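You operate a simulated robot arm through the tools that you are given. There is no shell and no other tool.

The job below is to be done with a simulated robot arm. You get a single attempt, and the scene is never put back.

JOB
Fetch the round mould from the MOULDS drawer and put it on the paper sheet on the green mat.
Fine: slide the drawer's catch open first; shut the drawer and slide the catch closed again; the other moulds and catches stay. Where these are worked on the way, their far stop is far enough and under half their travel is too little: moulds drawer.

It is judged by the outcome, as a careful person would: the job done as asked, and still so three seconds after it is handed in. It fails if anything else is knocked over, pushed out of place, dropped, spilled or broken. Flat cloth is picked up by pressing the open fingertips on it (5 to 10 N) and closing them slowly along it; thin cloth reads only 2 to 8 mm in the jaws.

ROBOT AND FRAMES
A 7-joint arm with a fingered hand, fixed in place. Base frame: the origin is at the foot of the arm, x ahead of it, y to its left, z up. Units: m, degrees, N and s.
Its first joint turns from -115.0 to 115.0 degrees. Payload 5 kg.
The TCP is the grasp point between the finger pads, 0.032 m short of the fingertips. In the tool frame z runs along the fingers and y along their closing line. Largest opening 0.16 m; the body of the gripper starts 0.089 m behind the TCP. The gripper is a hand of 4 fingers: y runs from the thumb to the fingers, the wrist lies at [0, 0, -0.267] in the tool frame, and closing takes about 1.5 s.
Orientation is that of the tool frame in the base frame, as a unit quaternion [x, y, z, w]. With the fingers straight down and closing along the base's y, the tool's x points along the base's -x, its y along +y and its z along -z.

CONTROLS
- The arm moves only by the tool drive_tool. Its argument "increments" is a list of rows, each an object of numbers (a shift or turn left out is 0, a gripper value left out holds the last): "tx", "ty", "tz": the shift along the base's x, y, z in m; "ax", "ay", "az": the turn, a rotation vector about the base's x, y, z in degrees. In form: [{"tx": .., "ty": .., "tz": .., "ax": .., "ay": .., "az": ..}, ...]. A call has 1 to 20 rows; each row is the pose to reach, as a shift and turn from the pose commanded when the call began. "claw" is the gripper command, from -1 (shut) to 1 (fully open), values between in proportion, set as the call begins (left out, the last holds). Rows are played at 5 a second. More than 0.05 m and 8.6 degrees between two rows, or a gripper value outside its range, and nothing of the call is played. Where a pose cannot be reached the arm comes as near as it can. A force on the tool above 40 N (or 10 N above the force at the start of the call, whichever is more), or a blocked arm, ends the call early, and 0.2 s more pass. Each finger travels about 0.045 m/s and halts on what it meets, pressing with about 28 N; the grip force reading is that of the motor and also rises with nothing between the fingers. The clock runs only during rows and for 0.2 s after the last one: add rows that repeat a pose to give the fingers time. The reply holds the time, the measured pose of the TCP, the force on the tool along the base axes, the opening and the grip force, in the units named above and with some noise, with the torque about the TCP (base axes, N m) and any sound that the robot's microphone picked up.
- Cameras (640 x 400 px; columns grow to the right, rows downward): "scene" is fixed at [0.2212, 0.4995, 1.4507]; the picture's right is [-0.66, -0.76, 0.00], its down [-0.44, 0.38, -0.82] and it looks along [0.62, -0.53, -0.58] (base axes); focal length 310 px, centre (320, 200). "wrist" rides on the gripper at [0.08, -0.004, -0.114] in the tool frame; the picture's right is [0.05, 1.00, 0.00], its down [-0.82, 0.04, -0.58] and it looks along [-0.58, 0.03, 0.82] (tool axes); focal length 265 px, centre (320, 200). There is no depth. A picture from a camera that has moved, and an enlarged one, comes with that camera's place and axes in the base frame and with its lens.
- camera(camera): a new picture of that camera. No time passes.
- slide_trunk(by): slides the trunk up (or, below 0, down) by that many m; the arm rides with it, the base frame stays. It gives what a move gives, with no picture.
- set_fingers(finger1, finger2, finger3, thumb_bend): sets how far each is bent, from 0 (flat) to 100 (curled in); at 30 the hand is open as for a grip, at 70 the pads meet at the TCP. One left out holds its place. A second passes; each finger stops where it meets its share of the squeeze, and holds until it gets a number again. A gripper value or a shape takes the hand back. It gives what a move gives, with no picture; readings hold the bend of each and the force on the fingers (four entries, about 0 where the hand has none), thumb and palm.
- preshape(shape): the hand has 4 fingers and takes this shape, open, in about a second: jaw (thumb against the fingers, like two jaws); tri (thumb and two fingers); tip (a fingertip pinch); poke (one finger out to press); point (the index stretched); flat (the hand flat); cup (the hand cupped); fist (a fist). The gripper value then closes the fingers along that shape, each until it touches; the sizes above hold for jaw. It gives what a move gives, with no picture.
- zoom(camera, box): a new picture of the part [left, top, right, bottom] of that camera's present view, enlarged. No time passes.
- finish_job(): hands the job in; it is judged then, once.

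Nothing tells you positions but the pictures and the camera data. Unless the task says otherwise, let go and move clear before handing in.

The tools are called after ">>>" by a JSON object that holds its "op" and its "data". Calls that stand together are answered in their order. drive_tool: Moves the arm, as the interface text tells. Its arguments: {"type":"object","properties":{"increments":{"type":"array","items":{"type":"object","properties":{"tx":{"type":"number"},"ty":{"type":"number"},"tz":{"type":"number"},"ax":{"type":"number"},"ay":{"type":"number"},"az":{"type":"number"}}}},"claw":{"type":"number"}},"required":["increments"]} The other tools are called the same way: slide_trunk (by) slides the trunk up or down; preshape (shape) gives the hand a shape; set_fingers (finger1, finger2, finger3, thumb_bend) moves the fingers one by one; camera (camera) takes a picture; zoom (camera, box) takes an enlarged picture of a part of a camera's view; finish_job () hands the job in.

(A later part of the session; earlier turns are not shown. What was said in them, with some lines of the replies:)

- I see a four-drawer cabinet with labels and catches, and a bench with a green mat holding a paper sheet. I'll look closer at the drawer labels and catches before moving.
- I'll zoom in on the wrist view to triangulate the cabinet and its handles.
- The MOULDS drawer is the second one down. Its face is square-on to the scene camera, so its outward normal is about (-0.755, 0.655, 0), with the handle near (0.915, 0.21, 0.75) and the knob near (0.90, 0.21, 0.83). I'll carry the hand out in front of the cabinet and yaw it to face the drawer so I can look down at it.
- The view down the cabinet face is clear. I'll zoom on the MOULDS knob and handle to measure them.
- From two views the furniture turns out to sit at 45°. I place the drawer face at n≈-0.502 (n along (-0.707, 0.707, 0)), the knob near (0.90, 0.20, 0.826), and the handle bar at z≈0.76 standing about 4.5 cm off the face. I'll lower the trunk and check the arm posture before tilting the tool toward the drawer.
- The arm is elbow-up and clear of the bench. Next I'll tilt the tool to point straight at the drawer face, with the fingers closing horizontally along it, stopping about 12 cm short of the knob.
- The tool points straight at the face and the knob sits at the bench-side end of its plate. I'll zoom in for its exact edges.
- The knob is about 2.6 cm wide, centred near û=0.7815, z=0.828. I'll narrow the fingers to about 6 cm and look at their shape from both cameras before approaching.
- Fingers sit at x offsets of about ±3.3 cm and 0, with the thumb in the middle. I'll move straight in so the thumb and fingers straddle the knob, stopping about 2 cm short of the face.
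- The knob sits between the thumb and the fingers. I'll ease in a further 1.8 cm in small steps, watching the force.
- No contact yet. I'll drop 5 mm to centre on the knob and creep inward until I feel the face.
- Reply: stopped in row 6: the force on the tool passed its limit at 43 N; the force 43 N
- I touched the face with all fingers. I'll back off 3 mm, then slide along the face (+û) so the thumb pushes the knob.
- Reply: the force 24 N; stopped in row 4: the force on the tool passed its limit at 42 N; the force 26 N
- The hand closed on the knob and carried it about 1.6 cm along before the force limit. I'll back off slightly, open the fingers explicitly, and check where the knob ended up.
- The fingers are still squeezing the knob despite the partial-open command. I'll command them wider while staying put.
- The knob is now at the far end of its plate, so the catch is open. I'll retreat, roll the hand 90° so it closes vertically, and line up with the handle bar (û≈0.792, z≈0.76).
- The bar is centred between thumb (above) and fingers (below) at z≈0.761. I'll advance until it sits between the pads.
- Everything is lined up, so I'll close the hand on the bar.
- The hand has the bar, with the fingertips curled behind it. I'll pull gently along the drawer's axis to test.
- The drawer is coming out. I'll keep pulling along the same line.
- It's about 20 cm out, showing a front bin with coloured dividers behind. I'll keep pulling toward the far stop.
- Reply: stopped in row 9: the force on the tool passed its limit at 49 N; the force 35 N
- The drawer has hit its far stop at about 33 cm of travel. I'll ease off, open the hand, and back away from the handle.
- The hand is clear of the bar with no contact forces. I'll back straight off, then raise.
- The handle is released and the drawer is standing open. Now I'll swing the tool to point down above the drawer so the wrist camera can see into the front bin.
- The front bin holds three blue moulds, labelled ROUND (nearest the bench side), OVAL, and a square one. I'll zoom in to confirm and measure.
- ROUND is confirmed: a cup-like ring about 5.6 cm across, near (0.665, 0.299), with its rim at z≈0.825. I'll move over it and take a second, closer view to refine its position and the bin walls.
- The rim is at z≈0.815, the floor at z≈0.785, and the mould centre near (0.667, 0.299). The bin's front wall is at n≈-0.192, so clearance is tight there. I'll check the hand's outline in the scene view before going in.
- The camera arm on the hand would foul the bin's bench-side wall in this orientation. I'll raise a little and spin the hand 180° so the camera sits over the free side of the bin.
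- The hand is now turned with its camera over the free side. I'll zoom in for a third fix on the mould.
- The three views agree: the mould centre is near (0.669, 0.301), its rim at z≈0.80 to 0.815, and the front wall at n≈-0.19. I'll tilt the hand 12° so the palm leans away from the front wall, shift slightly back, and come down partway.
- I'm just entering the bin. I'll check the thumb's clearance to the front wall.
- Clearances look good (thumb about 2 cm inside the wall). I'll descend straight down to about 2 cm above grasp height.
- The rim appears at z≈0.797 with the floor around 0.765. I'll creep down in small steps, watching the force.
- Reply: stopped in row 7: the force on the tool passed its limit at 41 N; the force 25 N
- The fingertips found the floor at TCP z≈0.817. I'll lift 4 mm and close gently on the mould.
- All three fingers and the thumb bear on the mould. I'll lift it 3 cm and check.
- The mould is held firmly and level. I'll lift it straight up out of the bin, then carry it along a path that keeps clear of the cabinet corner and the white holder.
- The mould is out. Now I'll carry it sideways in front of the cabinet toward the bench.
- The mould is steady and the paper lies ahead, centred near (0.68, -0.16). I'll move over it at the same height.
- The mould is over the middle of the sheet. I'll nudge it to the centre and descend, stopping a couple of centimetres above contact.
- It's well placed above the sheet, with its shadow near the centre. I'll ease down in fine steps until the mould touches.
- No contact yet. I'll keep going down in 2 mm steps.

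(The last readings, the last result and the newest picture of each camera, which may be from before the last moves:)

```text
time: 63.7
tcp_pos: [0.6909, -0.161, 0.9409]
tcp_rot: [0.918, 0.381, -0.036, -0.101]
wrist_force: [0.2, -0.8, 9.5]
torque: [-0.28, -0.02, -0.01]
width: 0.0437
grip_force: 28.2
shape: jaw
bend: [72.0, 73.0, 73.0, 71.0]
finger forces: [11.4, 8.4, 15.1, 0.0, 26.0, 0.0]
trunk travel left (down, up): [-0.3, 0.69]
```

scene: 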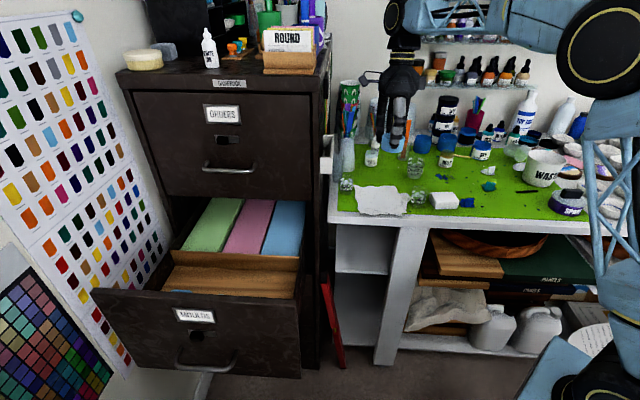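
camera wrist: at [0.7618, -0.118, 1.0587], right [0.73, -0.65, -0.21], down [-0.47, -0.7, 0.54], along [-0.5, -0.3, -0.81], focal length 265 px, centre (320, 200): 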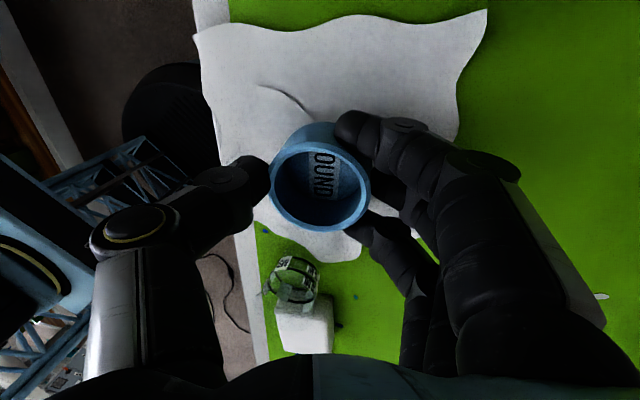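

The mould is touching the paper with about 9 N. I'll ease up slightly and open the fingers to release it.

>>> {"op": "drive_tool", "data": {"claw": -0.6, "increments": [{"tz": 0.0015}, {"tz": 0.002}]}}

>>> {"op": "drive_tool", "data": {"claw": 0.15, "increments": [{"tz": 0.0}, {"tz": 0.0}, {"tz": 0.0}, {"tz": 0.001}, {"tz": 0.002}, {"tz": 0.002}]}}

>>> {"op": "camera", "data": {"camera": "wrist"}}

>>> {"op": "zoom", "data": {"camera": "scene", "box": [340, 140, 436, 225]}}

```text
time: 64.3
tcp_pos: [0.6921, -0.161, 0.9408]
tcp_rot: [0.919, 0.38, -0.036, -0.101]
wrist_force: [-0.8, 0.5, -1.4]
torque: [0.0, 0.0, 0.0]
width: 0.0436
grip_force: 28.3
shape: jaw
bend: [72.0, 73.0, 73.0, 71.0]
finger forces: [11.0, 8.7, 10.4, 0.0, 23.2, 0.0]
trunk travel left (down, up): [-0.3, 0.69]
```

```text
time: 65.7
tcp_pos: [0.691, -0.1605, 0.9437]
tcp_rot: [0.919, 0.38, -0.035, -0.102]
wrist_force: [-0.3, 0.5, 0.3]
torque: [0.0, -0.06, 0.01]
width: 0.091
grip_force: 0.1
shape: jaw
bend: [71.0, 71.0, 71.0, 70.0]
finger forces: [0.0, 0.0, 0.0, 0.1, 0.1, 0.0]
trunk travel left (down, up): [-0.3, 0.69]
```

```text
taken
camera wrist: at [0.7618, -0.1183, 1.0579], right [0.73, -0.65, -0.21], down [-0.47, -0.7, 0.54], along [-0.5, -0.3, -0.81], focal length 265 px, centre (320, 200)
```

wrist: 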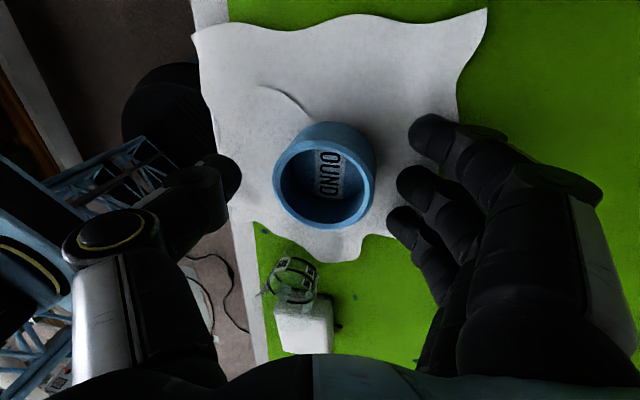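

```text
4.71 times, centred on (388, 182) of scene
camera zoom: at [0.2212, 0.4995, 1.4507], right [-0.66, -0.76, 0.0], down [-0.44, 0.38, -0.82], along [0.62, -0.53, -0.58], focal length 1460 px, centre (0, 282)
```

zoom: 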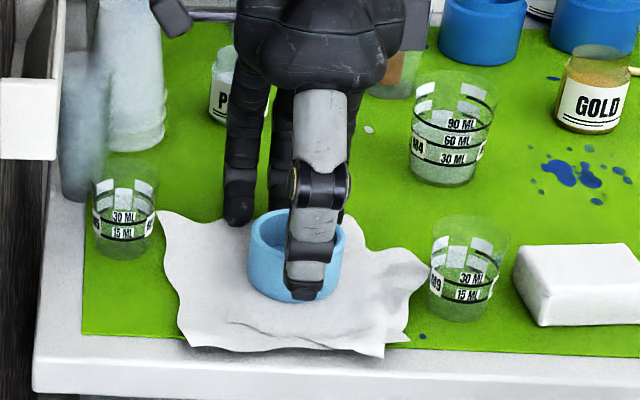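

The mould is standing on the sheet and the fingers are clear. I'll raise straight up and away.

>>> {"op": "drive_tool", "data": {"claw": 0.15, "increments": [{"tz": 0.01}, {"tz": 0.025}, {"tz": 0.05}, {"tz": 0.08}, {"tz": 0.11}, {"tz": 0.14}, {"tz": 0.165}, {"tz": 0.18}, {"tz": 0.18}]}}

>>> {"op": "camera", "data": {"camera": "wrist"}}

>>> {"op": "zoom", "data": {"camera": "scene", "box": [320, 120, 480, 230]}}

```text
time: 67.7
tcp_pos: [0.6915, -0.1598, 1.1221]
tcp_rot: [0.919, 0.38, -0.036, -0.102]
wrist_force: [0.0, 0.3, 0.4]
torque: [0.02, -0.02, -0.02]
width: 0.0912
grip_force: 0.0
shape: jaw
bend: [71.0, 71.0, 71.0, 70.0]
finger forces: [0.1, 0.0, 0.0, 0.0, 0.1, 0.1]
trunk travel left (down, up): [-0.3, 0.69]
```

```text
taken
camera wrist: at [0.7616, -0.1175, 1.2372], right [0.73, -0.65, -0.21], down [-0.47, -0.7, 0.54], along [-0.5, -0.3, -0.81], focal length 265 px, centre (320, 200)
```

wrist: 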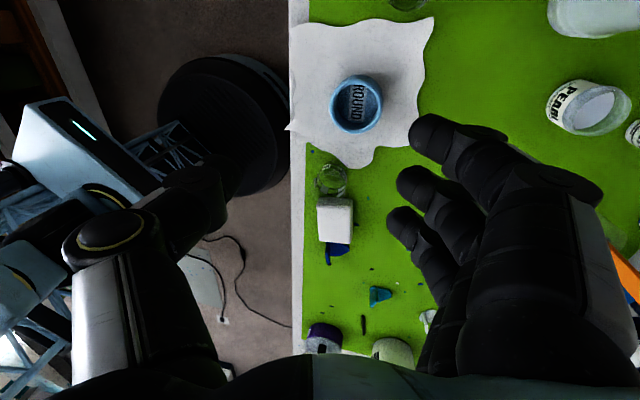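

```text
3.64 times, centred on (400, 175) of scene
camera zoom: at [0.2212, 0.4995, 1.4507], right [-0.66, -0.76, 0.0], down [-0.44, 0.38, -0.82], along [0.62, -0.53, -0.58], focal length 1128 px, centre (29, 291)
```

zoom: 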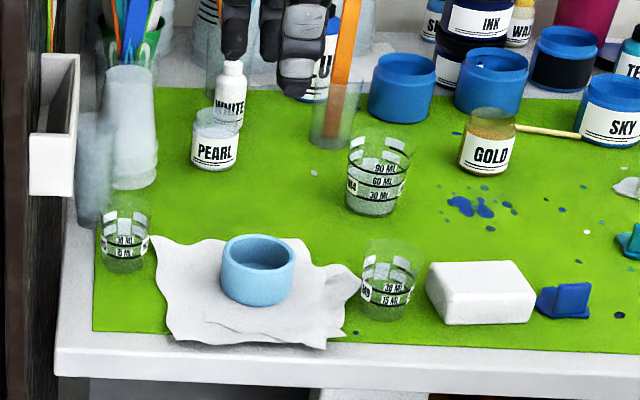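

The ROUND mould sits squarely on the sheet and everything around it is undisturbed. I'll back away from the bench, then go around to the front of the drawer to shut it.

>>> {"op": "drive_tool", "data": {"claw": -0.4, "increments": [{"tx": -0.015, "ty": 0.014}, {"tx": -0.035, "ty": 0.033}, {"tx": -0.057, "ty": 0.054}, {"tx": -0.08, "ty": 0.075}, {"tx": -0.103, "ty": 0.096}, {"tx": -0.125, "ty": 0.117, "ax": -3, "ay": -3}, {"tx": -0.145, "ty": 0.136, "ax": -6, "ay": -6}, {"tx": -0.1625, "ty": 0.152, "ax": -8.485, "ay": -8.485}, {"tx": -0.1625, "ty": 0.152, "ax": -8.485, "ay": -8.485}]}}

>>> {"op": "drive_tool", "data": {"claw": -0.4, "increments": [{"tx": -0.003, "ty": 0.02}, {"tx": -0.007, "ty": 0.055}, {"tx": -0.01, "ty": 0.093}, {"tx": -0.013, "ty": 0.131}, {"tx": -0.017, "ty": 0.169}, {"tx": -0.02, "ty": 0.207}, {"tx": -0.024, "ty": 0.245}, {"tx": -0.027, "ty": 0.283}, {"tx": -0.03, "ty": 0.321}, {"tx": -0.033, "ty": 0.359}, {"tx": -0.037, "ty": 0.397}, {"tx": -0.041, "ty": 0.43}, {"tx": -0.041, "ty": 0.4535}, {"tx": -0.041, "ty": 0.4535}]}}

>>> {"op": "camera", "data": {"camera": "scene"}}

```text
time: 69.7
tcp_pos: [0.529, -0.0081, 1.123]
tcp_rot: [0.924, 0.382, 0.005, -0.005]
wrist_force: [-0.7, -0.7, 0.3]
torque: [0.0, 0.0, 0.01]
width: 0.0485
grip_force: 0.0
shape: jaw
bend: [73.0, 73.0, 73.0, 70.0]
finger forces: [0.1, 0.1, 0.0, 0.1, 0.0, 0.1]
trunk travel left (down, up): [-0.3, 0.69]
```

```text
time: 72.7
tcp_pos: [0.4864, 0.4463, 1.1243]
tcp_rot: [0.924, 0.383, 0.005, -0.005]
wrist_force: [-0.2, 0.3, -0.2]
torque: [0.01, -0.01, -0.02]
width: 0.0485
grip_force: 0.1
shape: jaw
bend: [73.0, 73.0, 73.0, 70.0]
finger forces: [0.0, 0.0, 0.0, 0.0, 0.0, 0.0]
trunk travel left (down, up): [-0.3, 0.69]
```

```text
taken
```

scene: 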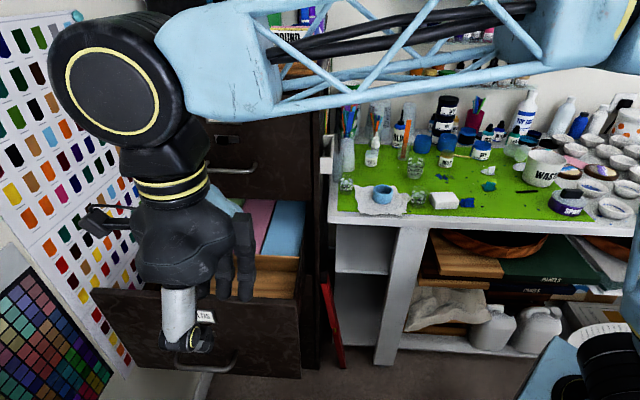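

I'm in front of the open drawer. I'll turn the hand to face the drawer horizontally while lowering a little.

>>> {"op": "drive_tool", "data": {"claw": -0.6, "increments": [{"tz": -0.005, "ax": -6.53, "az": 4.62}, {"tz": -0.01, "ax": -13.06, "az": 9.24}, {"tz": -0.015, "ax": -19.6, "az": 13.86}, {"tz": -0.02, "ax": -26.13, "az": 18.47}, {"tz": -0.03, "ax": -32.66, "az": 23.09}, {"tz": -0.04, "ax": -39.19, "az": 27.71}, {"tz": -0.05, "ax": -45.72, "az": 32.33}, {"tz": -0.06, "ax": -52.26, "az": 36.95}, {"tz": -0.07, "ax": -58.79, "az": 41.57}, {"tz": -0.08, "ax": -65.32, "az": 46.19}, {"tz": -0.09, "ax": -71.85, "az": 50.81}, {"tz": -0.1, "ax": -78.38, "az": 55.42}, {"tz": -0.11, "ax": -84.92, "az": 60.04}, {"tz": -0.12, "ax": -91.45, "az": 64.66}, {"tz": -0.125, "ax": -97.98, "az": 69.28}, {"tz": -0.125, "ax": -97.98, "az": 69.28}]}}

>>> {"op": "camera", "data": {"camera": "scene"}}

>>> {"op": "camera", "data": {"camera": "wrist"}}

```text
time: 76.1
tcp_pos: [0.4892, 0.4452, 0.9986]
tcp_rot: [0.274, 0.656, -0.272, 0.648]
wrist_force: [0.1, 0.4, -0.2]
torque: [-0.02, -0.02, 0.01]
width: 0.0327
grip_force: 0.0
shape: jaw
bend: [73.0, 73.0, 73.0, 70.0]
finger forces: [0.0, 0.1, 0.0, 0.0, 0.0, 0.0]
trunk travel left (down, up): [-0.3, 0.69]
```

```text
taken
```

scene: 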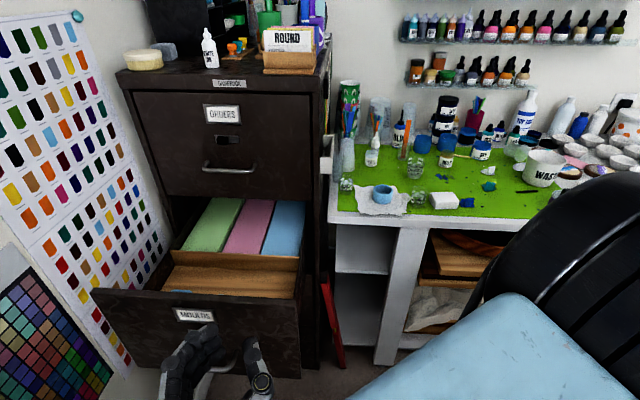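

```text
taken
camera wrist: at [0.4044, 0.5253, 0.9198], right [0.71, 0.7, -0.05], down [-0.37, 0.43, 0.82], along [0.6, -0.56, 0.57], focal length 265 px, centre (320, 200)
```

wrist: 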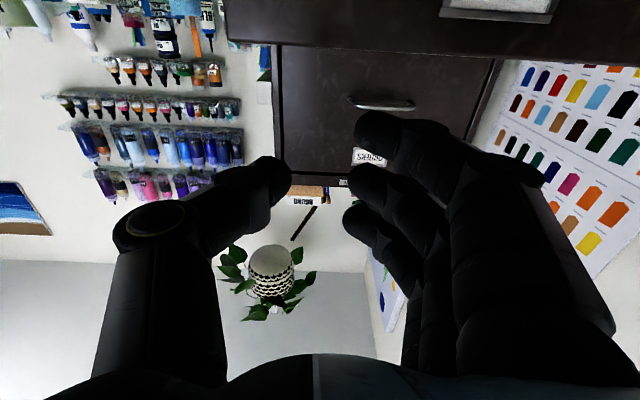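

The hand now faces the drawer. I'll lower to a blank part of its front, close the fingers, and then push.

>>> {"op": "drive_tool", "data": {"claw": -1, "increments": [{"tz": -0.02}, {"tz": -0.045}, {"tz": -0.07}, {"tz": -0.095}, {"tz": -0.12}, {"tz": -0.14}, {"tz": -0.157}, {"tz": -0.157}, {"tz": -0.157}]}}

>>> {"op": "camera", "data": {"camera": "wrist"}}

>>> {"op": "camera", "data": {"camera": "scene"}}

```text
time: 78.1
tcp_pos: [0.4867, 0.4455, 0.8411]
tcp_rot: [0.274, 0.657, -0.271, 0.648]
wrist_force: [0.6, 0.0, -0.1]
torque: [-0.03, 0.03, -0.01]
width: 0.0
grip_force: 28.0
shape: jaw
bend: [69.0, 63.0, 69.0, 67.0]
finger forces: [0.1, 0.1, 0.0, 0.1, 0.0, 0.0]
trunk travel left (down, up): [-0.3, 0.69]
```

```text
taken
camera wrist: at [0.4035, 0.5256, 0.7639], right [0.71, 0.7, -0.05], down [-0.37, 0.43, 0.82], along [0.6, -0.56, 0.57], focal length 265 px, centre (320, 200)
```

wrist: 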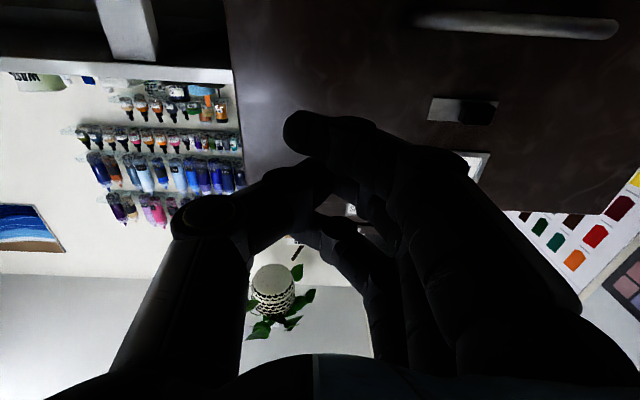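

```text
taken
```

scene: 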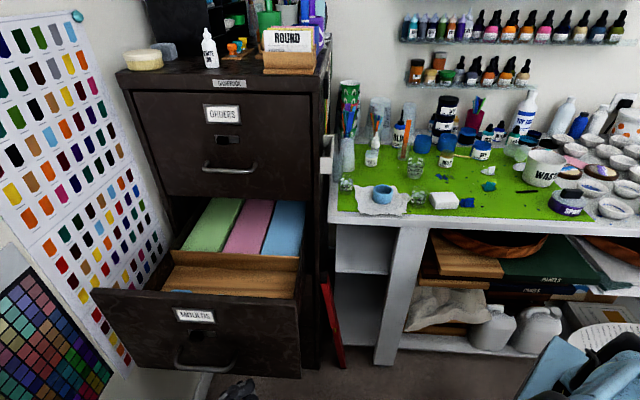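

I'm lined up on a clear part of the drawer front. I'll advance to contact and push steadily but slowly so the other moulds stay put.

>>> {"op": "drive_tool", "data": {"claw": -1, "increments": [{"tx": 0.018, "ty": -0.012}, {"tx": 0.033, "ty": -0.027}, {"tx": 0.048, "ty": -0.042}, {"tx": 0.061, "ty": -0.055}, {"tx": 0.071, "ty": -0.065}, {"tx": 0.079, "ty": -0.073}, {"tx": 0.087, "ty": -0.081}, {"tx": 0.095, "ty": -0.089}, {"tx": 0.103, "ty": -0.097}, {"tx": 0.111, "ty": -0.105}]}}

>>> {"op": "camera", "data": {"camera": "scene"}}

>>> {"op": "camera", "data": {"camera": "wrist"}}

```text
time: 80.3
tcp_pos: [0.6003, 0.3367, 0.8411]
tcp_rot: [0.275, 0.656, -0.272, 0.648]
wrist_force: [-0.2, -0.2, 0.8]
torque: [-0.01, 0.0, 0.01]
width: 0.0001
grip_force: 27.6
shape: jaw
bend: [69.0, 63.0, 69.0, 67.0]
finger forces: [0.0, 0.0, 0.0, 0.1, 0.0, 0.0]
trunk travel left (down, up): [-0.3, 0.69]
```

```text
taken
```

scene: 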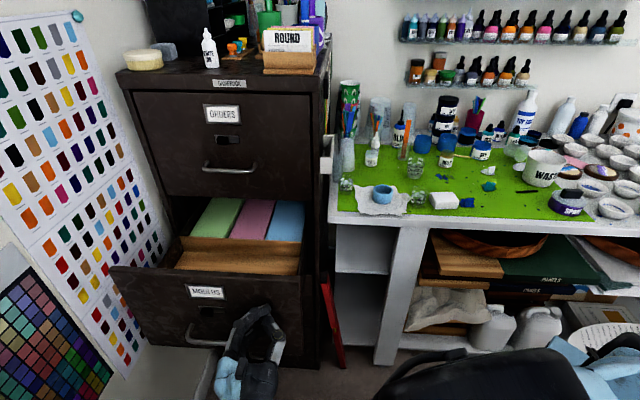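

```text
taken
camera wrist: at [0.5162, 0.4167, 0.7639], right [0.71, 0.7, -0.05], down [-0.37, 0.43, 0.82], along [0.6, -0.57, 0.57], focal length 265 px, centre (320, 200)
```

wrist: 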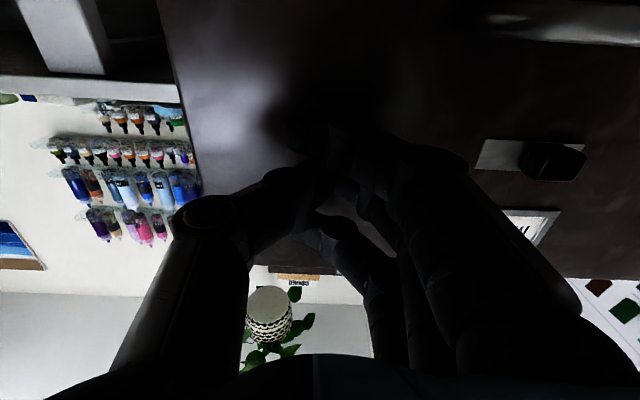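

The drawer moves in easily. I'll keep pushing at a steady pace.

>>> {"op": "drive_tool", "data": {"claw": -1, "increments": [{"tx": 0.008, "ty": -0.008}, {"tx": 0.018, "ty": -0.018}, {"tx": 0.029, "ty": -0.029}, {"tx": 0.04, "ty": -0.04}, {"tx": 0.051, "ty": -0.051}, {"tx": 0.062, "ty": -0.062}, {"tx": 0.073, "ty": -0.073}, {"tx": 0.084, "ty": -0.084}, {"tx": 0.095, "ty": -0.095}, {"tx": 0.106, "ty": -0.106}, {"tx": 0.117, "ty": -0.117}, {"tx": 0.128, "ty": -0.128}, {"tx": 0.139, "ty": -0.139}, {"tx": 0.15, "ty": -0.15}, {"tx": 0.16, "ty": -0.16}, {"tx": 0.168, "ty": -0.168}, {"tx": 0.174, "ty": -0.174}, {"tx": 0.18, "ty": -0.18}]}}

>>> {"op": "camera", "data": {"camera": "scene"}}

```text
time: 84.1
tcp_pos: [0.7796, 0.1589, 0.8421]
tcp_rot: [0.273, 0.657, -0.27, 0.649]
wrist_force: [-0.3, 0.2, 0.1]
torque: [0.0, -0.02, 0.01]
width: 0.0
grip_force: 28.1
shape: jaw
bend: [69.0, 62.0, 69.0, 67.0]
finger forces: [0.0, 0.0, 0.0, 0.0, 0.0, 0.0]
trunk travel left (down, up): [-0.3, 0.69]
```

```text
taken
```

scene: 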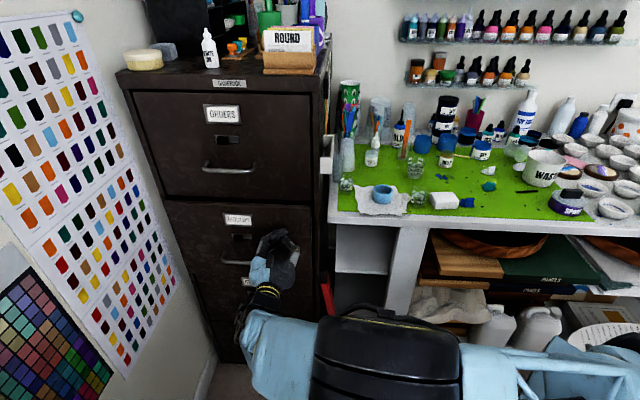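

The drawer is almost shut. I'll press the last few centimetres in small steps until it stops.

>>> {"op": "drive_tool", "data": {"claw": -1, "increments": [{"tx": 0.004, "ty": -0.004}, {"tx": 0.008, "ty": -0.008}, {"tx": 0.012, "ty": -0.012}, {"tx": 0.016, "ty": -0.016}, {"tx": 0.02, "ty": -0.02}, {"tx": 0.024, "ty": -0.024}, {"tx": 0.028, "ty": -0.028}, {"tx": 0.031, "ty": -0.031}]}}

>>> {"op": "zoom", "data": {"camera": "scene", "box": [150, 180, 340, 300]}}

```text
time: 85.6
tcp_pos: [0.8024, 0.1413, 0.8426]
tcp_rot: [0.273, 0.658, -0.269, 0.649]
wrist_force: [-31.7, 24.2, 7.1]
torque: [-0.24, -0.37, 0.26]
width: 0.0001
grip_force: 27.8
shape: jaw
bend: [69.0, 68.0, 69.0, 68.0]
finger forces: [0.0, 74.1, 0.1, 0.0, 0.1, 0.0]
trunk travel left (down, up): [-0.3, 0.69]
stopped in row 7: the force on the tool passed its limit at 45 N (the readings are from after the stop); the commanded pose is now the measured one
```

```text
3.33 times, centred on (245, 240) of scene
camera zoom: at [0.2212, 0.4995, 1.4507], right [-0.66, -0.76, 0.0], down [-0.44, 0.38, -0.82], along [0.62, -0.53, -0.58], focal length 1034 px, centre (570, 67)
```

zoom: 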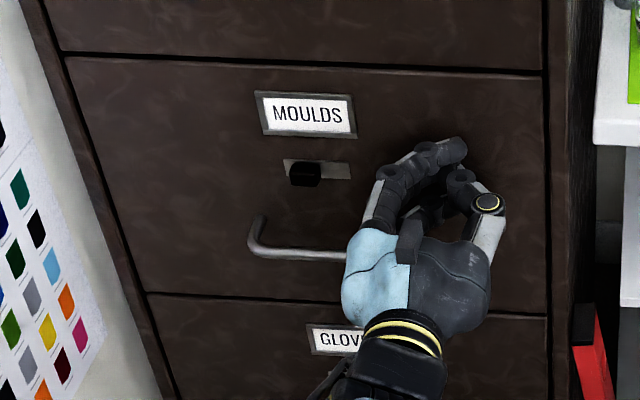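

The drawer stopped at the same depth I first touched its face, and its label is back at its original pixels, so it's shut. I'll back off, move across in front of the knob, and open the fingers to straddle it.

>>> {"op": "drive_tool", "data": {"claw": -1, "increments": [{"tx": -0.012, "ty": 0.012}, {"tx": -0.03, "ty": 0.03}, {"tx": -0.05, "ty": 0.05}, {"tx": -0.0707, "ty": 0.0707}, {"tx": -0.0707, "ty": 0.0707}]}}

>>> {"op": "drive_tool", "data": {"claw": -0.25, "increments": [{"tx": 0.015, "ty": 0.015, "tz": -0.003}, {"tx": 0.035, "ty": 0.035, "tz": -0.006}, {"tx": 0.055, "ty": 0.055, "tz": -0.009}, {"tx": 0.075, "ty": 0.075, "tz": -0.013}, {"tx": 0.09, "ty": 0.09, "tz": -0.016}, {"tx": 0.096, "ty": 0.096, "tz": -0.016}, {"tx": 0.096, "ty": 0.096, "tz": -0.016}]}}

>>> {"op": "camera", "data": {"camera": "wrist"}}

>>> {"op": "camera", "data": {"camera": "scene"}}

```text
time: 86.8
tcp_pos: [0.7341, 0.2093, 0.8406]
tcp_rot: [0.273, 0.658, -0.27, 0.648]
wrist_force: [0.9, -0.5, -0.6]
torque: [0.0, 0.0, 0.03]
width: 0.0001
grip_force: 28.0
shape: jaw
bend: [69.0, 63.0, 69.0, 68.0]
finger forces: [0.1, 0.0, 0.1, 0.0, 0.0, 0.0]
trunk travel left (down, up): [-0.3, 0.69]
```

```text
time: 88.4
tcp_pos: [0.8299, 0.3048, 0.8255]
tcp_rot: [0.273, 0.658, -0.27, 0.648]
wrist_force: [-0.1, 0.2, 0.1]
torque: [-0.01, 0.01, 0.01]
width: 0.0598
grip_force: 0.0
shape: jaw
bend: [73.0, 73.0, 73.0, 70.0]
finger forces: [0.0, 0.0, 0.1, 0.1, 0.0, 0.0]
trunk travel left (down, up): [-0.3, 0.69]
```

```text
taken
camera wrist: at [0.7453, 0.3833, 0.7475], right [0.71, 0.7, -0.05], down [-0.37, 0.43, 0.82], along [0.6, -0.56, 0.56], focal length 265 px, centre (320, 200)
```

wrist: 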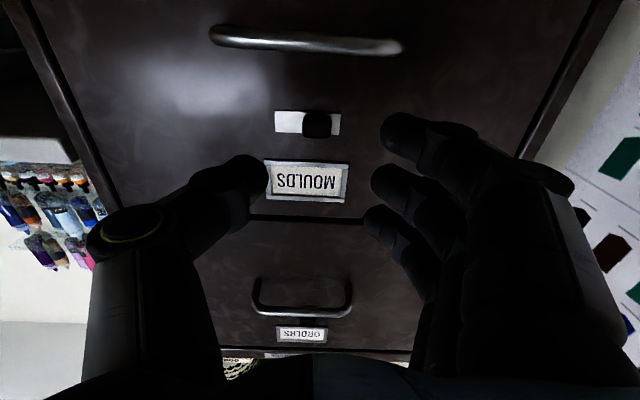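

```text
taken
```

scene: 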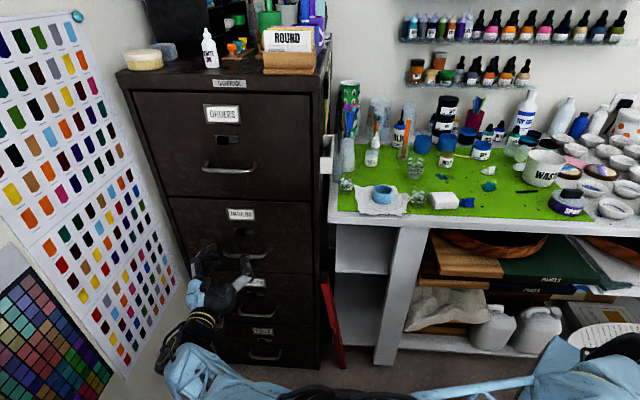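

The knob is centred between thumb and fingers. I'll move in to just short of the face.

>>> {"op": "drive_tool", "data": {"claw": -0.25, "increments": [{"tx": 0.02, "ty": -0.02}, {"tx": 0.037, "ty": -0.037}, {"tx": 0.049, "ty": -0.049}, {"tx": 0.057, "ty": -0.057}, {"tx": 0.061, "ty": -0.061}, {"tx": 0.064, "ty": -0.064}, {"tx": 0.064, "ty": -0.064}]}}

>>> {"op": "zoom", "data": {"camera": "wrist", "box": [200, 90, 440, 240]}}

>>> {"op": "zoom", "data": {"camera": "scene", "box": [200, 200, 296, 260]}}

```text
time: 90.0
tcp_pos: [0.8936, 0.2393, 0.8249]
tcp_rot: [0.273, 0.658, -0.27, 0.648]
wrist_force: [-0.3, 0.6, -0.1]
torque: [-0.03, 0.01, 0.02]
width: 0.0597
grip_force: 0.0
shape: jaw
bend: [73.0, 73.0, 73.0, 70.0]
finger forces: [0.0, 0.1, 0.1, 0.0, 0.0, 0.1]
trunk travel left (down, up): [-0.3, 0.69]
```

```text
2.67 times, centred on (320, 165) of wrist
camera zoom: at [0.8089, 0.3197, 0.7472], right [0.71, 0.7, -0.05], down [-0.37, 0.43, 0.82], along [0.6, -0.56, 0.56], focal length 708 px, centre (320, 293)
```

zoom: 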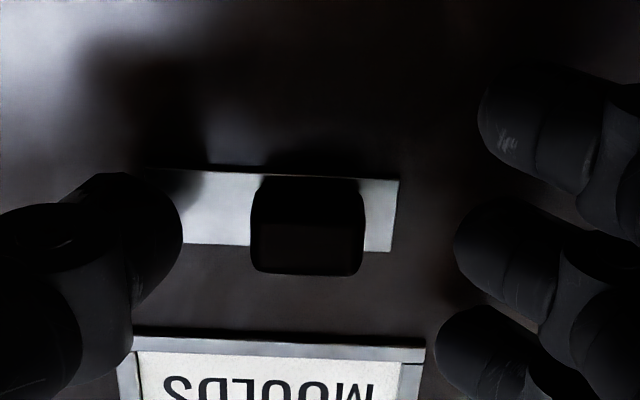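

```text
6.67 times, centred on (248, 230) of scene
camera zoom: at [0.2212, 0.4995, 1.4507], right [-0.66, -0.76, 0.0], down [-0.44, 0.38, -0.82], along [0.62, -0.53, -0.58], focal length 2068 px, centre (800, 0)
```

zoom: 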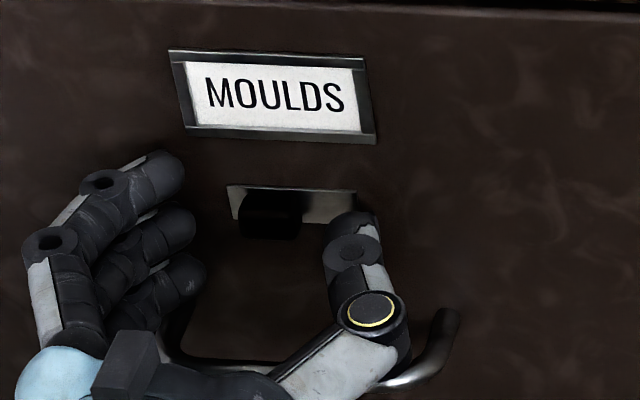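

I'll slide along the face toward the bench side so the fingers push the knob back to its closed end.

>>> {"op": "drive_tool", "data": {"claw": -0.25, "increments": [{"tx": -0.003, "ty": -0.003}, {"tx": -0.007, "ty": -0.007}, {"tx": -0.011, "ty": -0.011}, {"tx": -0.0145, "ty": -0.0145}, {"tx": -0.018, "ty": -0.018}, {"tx": -0.021, "ty": -0.021}, {"tx": -0.024, "ty": -0.024}, {"tx": -0.027, "ty": -0.027}, {"tx": -0.029, "ty": -0.029}, {"tx": -0.031, "ty": -0.031}]}}

>>> {"op": "zoom", "data": {"camera": "wrist", "box": [200, 90, 440, 240]}}

>>> {"op": "zoom", "data": {"camera": "scene", "box": [200, 200, 296, 260]}}

```text
time: 92.2
tcp_pos: [0.8627, 0.2097, 0.8238]
tcp_rot: [0.273, 0.658, -0.27, 0.648]
wrist_force: [1.4, 2.2, 0.8]
torque: [-0.03, 0.02, 0.1]
width: 0.0608
grip_force: 0.0
shape: jaw
bend: [73.0, 73.0, 73.0, 70.0]
finger forces: [0.0, 3.0, 0.0, 0.0, 0.1, 0.1]
trunk travel left (down, up): [-0.3, 0.69]
```

```text
2.67 times, centred on (320, 165) of wrist
camera zoom: at [0.7782, 0.289, 0.7469], right [0.71, 0.71, -0.05], down [-0.37, 0.43, 0.82], along [0.6, -0.56, 0.56], focal length 708 px, centre (320, 293)
```

zoom: 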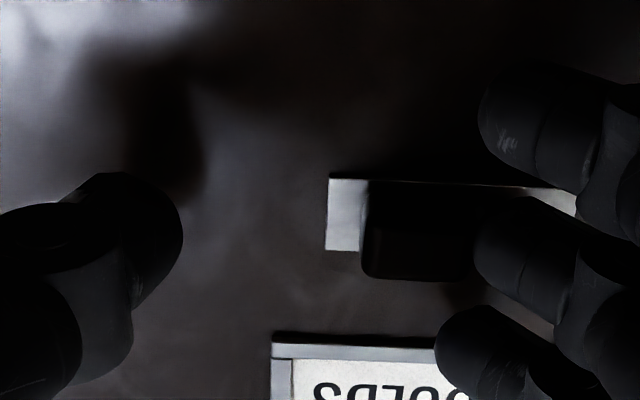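

```text
6.67 times, centred on (248, 230) of scene
camera zoom: at [0.2212, 0.4995, 1.4507], right [-0.66, -0.76, 0.0], down [-0.44, 0.38, -0.82], along [0.62, -0.53, -0.58], focal length 2068 px, centre (800, 0)
```

zoom: 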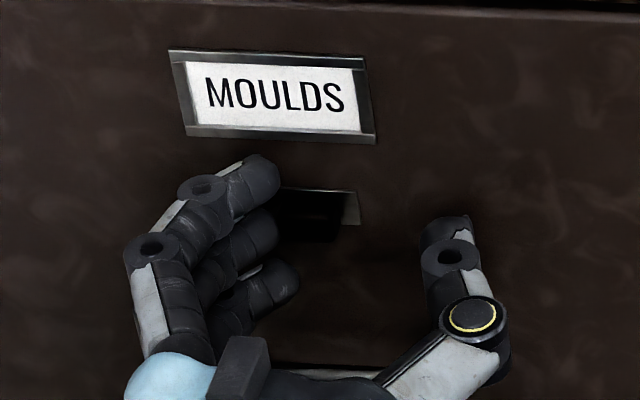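

The knob is essentially back. I'll nudge a few more millimetres to be sure it is against its closed stop.

>>> {"op": "drive_tool", "data": {"claw": -0.25, "increments": [{"tx": -0.001, "ty": -0.001}, {"tx": -0.002, "ty": -0.002}, {"tx": -0.003, "ty": -0.003}, {"tx": -0.004, "ty": -0.004}]}}

>>> {"op": "zoom", "data": {"camera": "wrist", "box": [200, 90, 440, 240]}}

```text
time: 93.2
tcp_pos: [0.8576, 0.2059, 0.8244]
tcp_rot: [0.273, 0.658, -0.27, 0.648]
wrist_force: [3.2, 5.1, 1.0]
torque: [0.0, 0.0, 0.23]
width: 0.0626
grip_force: 0.1
shape: jaw
bend: [73.0, 72.0, 73.0, 70.0]
finger forces: [0.0, 6.3, 0.0, 0.1, 0.1, 0.0]
trunk travel left (down, up): [-0.3, 0.69]
```

```text
2.67 times, centred on (320, 165) of wrist
camera zoom: at [0.7737, 0.285, 0.747], right [0.71, 0.71, -0.05], down [-0.37, 0.43, 0.82], along [0.6, -0.56, 0.56], focal length 708 px, centre (320, 293)
```

zoom: 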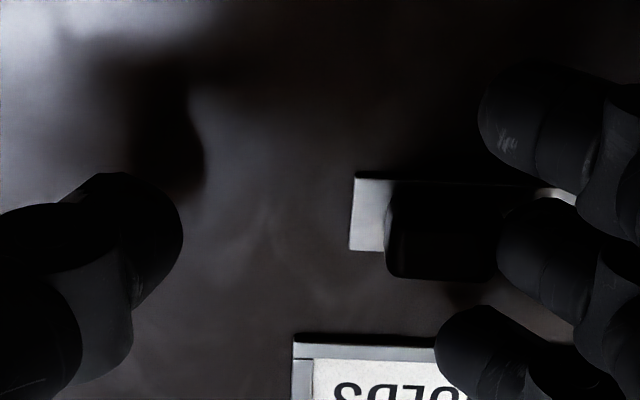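

The knob is firmly on its stop: force rose while it stayed put. I'll relieve the push, retreat, and check the result.

>>> {"op": "drive_tool", "data": {"claw": -0.25, "increments": [{"tx": 0.004, "ty": 0.004}, {"tx": 0.009, "ty": 0.009}, {"tx": -0.005, "ty": 0.023}, {"tx": -0.025, "ty": 0.043}, {"tx": -0.05, "ty": 0.068}, {"tx": -0.075, "ty": 0.093}, {"tx": -0.1, "ty": 0.118}, {"tx": -0.12, "ty": 0.138}, {"tx": -0.12, "ty": 0.138}]}}

>>> {"op": "camera", "data": {"camera": "wrist"}}

>>> {"op": "zoom", "data": {"camera": "scene", "box": [180, 190, 340, 290]}}

>>> {"op": "camera", "data": {"camera": "scene"}}

```text
time: 95.2
tcp_pos: [0.7375, 0.3443, 0.8251]
tcp_rot: [0.272, 0.658, -0.27, 0.649]
wrist_force: [-0.9, -0.2, 0.2]
torque: [-0.01, -0.01, -0.02]
width: 0.0597
grip_force: 0.0
shape: jaw
bend: [73.0, 73.0, 73.0, 70.0]
finger forces: [0.1, 0.0, 0.0, 0.0, 0.1, 0.1]
trunk travel left (down, up): [-0.3, 0.69]
```

```text
taken
camera wrist: at [0.6527, 0.4228, 0.7467], right [0.71, 0.7, -0.05], down [-0.37, 0.43, 0.82], along [0.6, -0.56, 0.56], focal length 265 px, centre (320, 200)
```

wrist: 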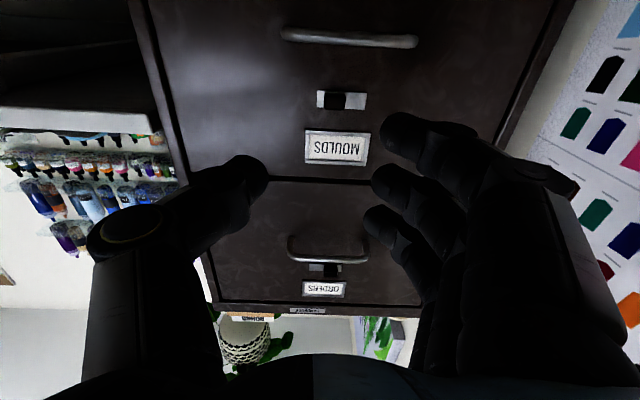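

```text
4.00 times, centred on (260, 240) of scene
camera zoom: at [0.2212, 0.4995, 1.4507], right [-0.66, -0.76, 0.0], down [-0.44, 0.38, -0.82], along [0.62, -0.53, -0.58], focal length 1241 px, centre (560, 40)
```

zoom: 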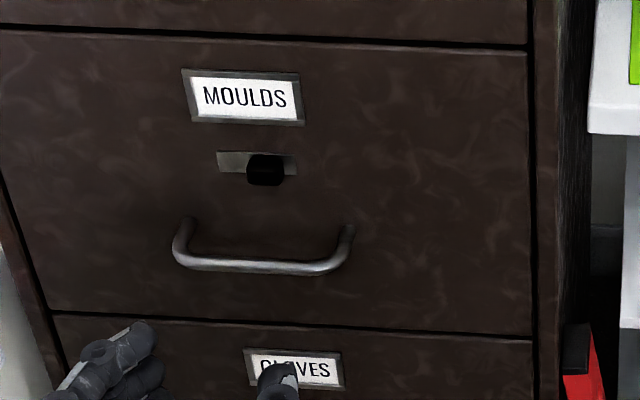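

```text
taken
```

scene: 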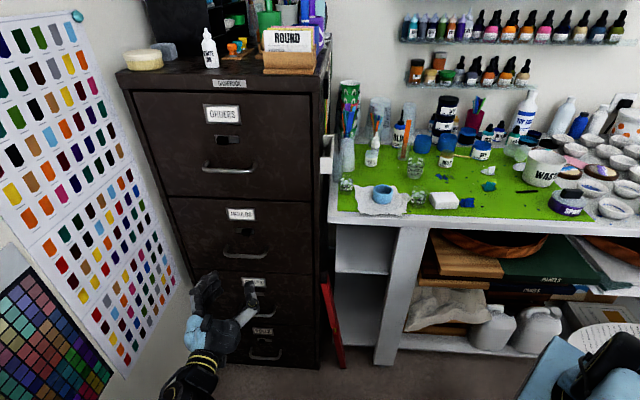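

The MOULDS drawer, label and knob look exactly as at the start, shut and latched. I'll back off further and check the other catches and the bench.

>>> {"op": "drive_tool", "data": {"claw": -0.25, "increments": [{"tx": -0.025, "ty": 0.025}, {"tx": -0.05, "ty": 0.05}, {"tx": -0.075, "ty": 0.075}, {"tx": -0.1, "ty": 0.1}, {"tx": -0.1, "ty": 0.1}]}}

>>> {"op": "zoom", "data": {"camera": "scene", "box": [180, 270, 340, 370]}}

>>> {"op": "zoom", "data": {"camera": "scene", "box": [180, 80, 340, 180]}}

>>> {"op": "zoom", "data": {"camera": "scene", "box": [320, 130, 480, 230]}}

>>> {"op": "zoom", "data": {"camera": "scene", "box": [100, 0, 340, 150]}}

```text
time: 96.4
tcp_pos: [0.6379, 0.4448, 0.8253]
tcp_rot: [0.273, 0.658, -0.269, 0.648]
wrist_force: [0.0, 0.3, -0.4]
torque: [0.03, 0.02, 0.02]
width: 0.06
grip_force: 0.1
shape: jaw
bend: [73.0, 73.0, 73.0, 70.0]
finger forces: [0.0, 0.0, 0.0, 0.0, 0.0, 0.1]
trunk travel left (down, up): [-0.3, 0.69]
```

```text
4.00 times, centred on (260, 320) of scene
camera zoom: at [0.2212, 0.4995, 1.4507], right [-0.66, -0.76, 0.0], down [-0.44, 0.38, -0.82], along [0.62, -0.53, -0.58], focal length 1241 px, centre (560, -280)
```

zoom: 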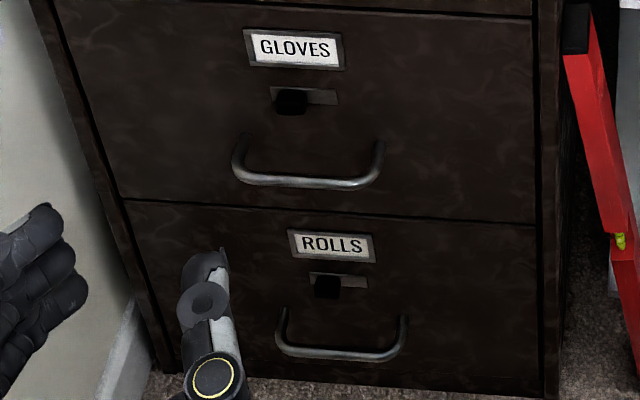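

```text
4.00 times, centred on (260, 130) of scene
camera zoom: at [0.2212, 0.4995, 1.4507], right [-0.66, -0.76, 0.0], down [-0.44, 0.38, -0.82], along [0.62, -0.53, -0.58], focal length 1241 px, centre (560, 480)
```

zoom: 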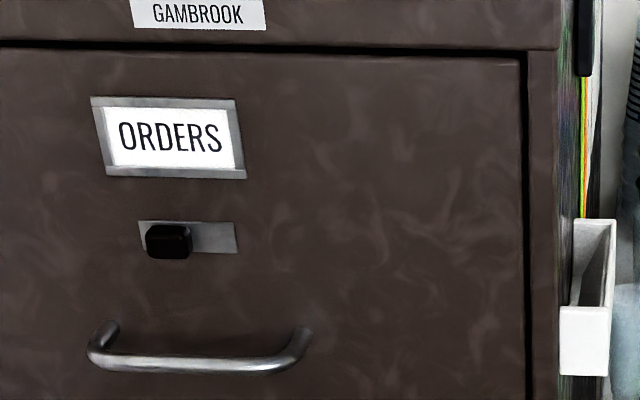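

```text
4.00 times, centred on (400, 180) of scene
camera zoom: at [0.2212, 0.4995, 1.4507], right [-0.66, -0.76, 0.0], down [-0.44, 0.38, -0.82], along [0.62, -0.53, -0.58], focal length 1241 px, centre (0, 280)
```

zoom: 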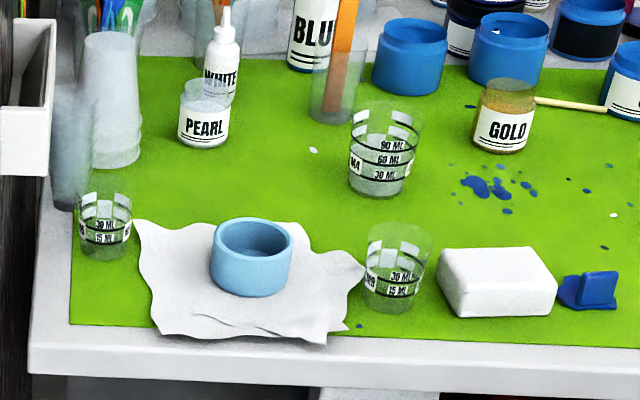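

```text
2.67 times, centred on (220, 75) of scene
camera zoom: at [0.2212, 0.4995, 1.4507], right [-0.66, -0.76, 0.0], down [-0.44, 0.38, -0.82], along [0.62, -0.53, -0.58], focal length 827 px, centre (587, 533)
```

zoom: 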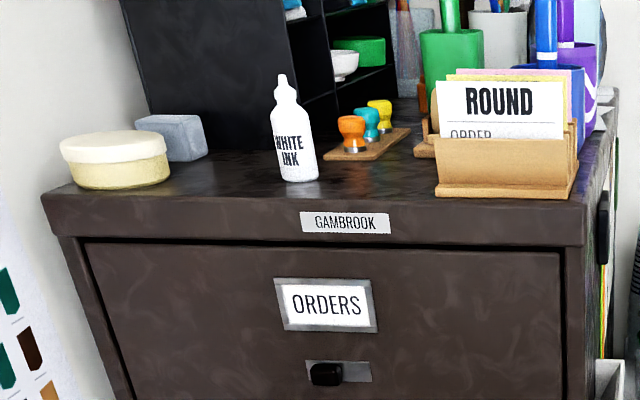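

The round mould stands on the paper sheet. The MOULDS drawer is shut with its catch back at the closed end, and the other catches and the bench items are as they were at the start. The hand is empty and clear, so I'm handing in the job.

>>> {"op": "finish_job", "data": {}}

```text
The job is handed in.
```

The round mould is now standing on the paper sheet on the green mat, and the job is handed in.

- **Drawer:** I slid its catch open and pulled the drawer to its far stop. After taking the mould out, I pushed the drawer shut and slid the catch back to its closed stop. In the last pictures the drawer, label and catch looked the same as at the start.
- **Other moulds:** I didn't touch the oval and square moulds. I didn't look inside again after taking the round one out; I pushed the drawer shut slowly so they would stay put.
- **Everything else:** The other three catches, the items on top of the cabinet and the things around the sheet on the bench looked unmoved in the last pictures. The hand was empty and clear when I handed in.
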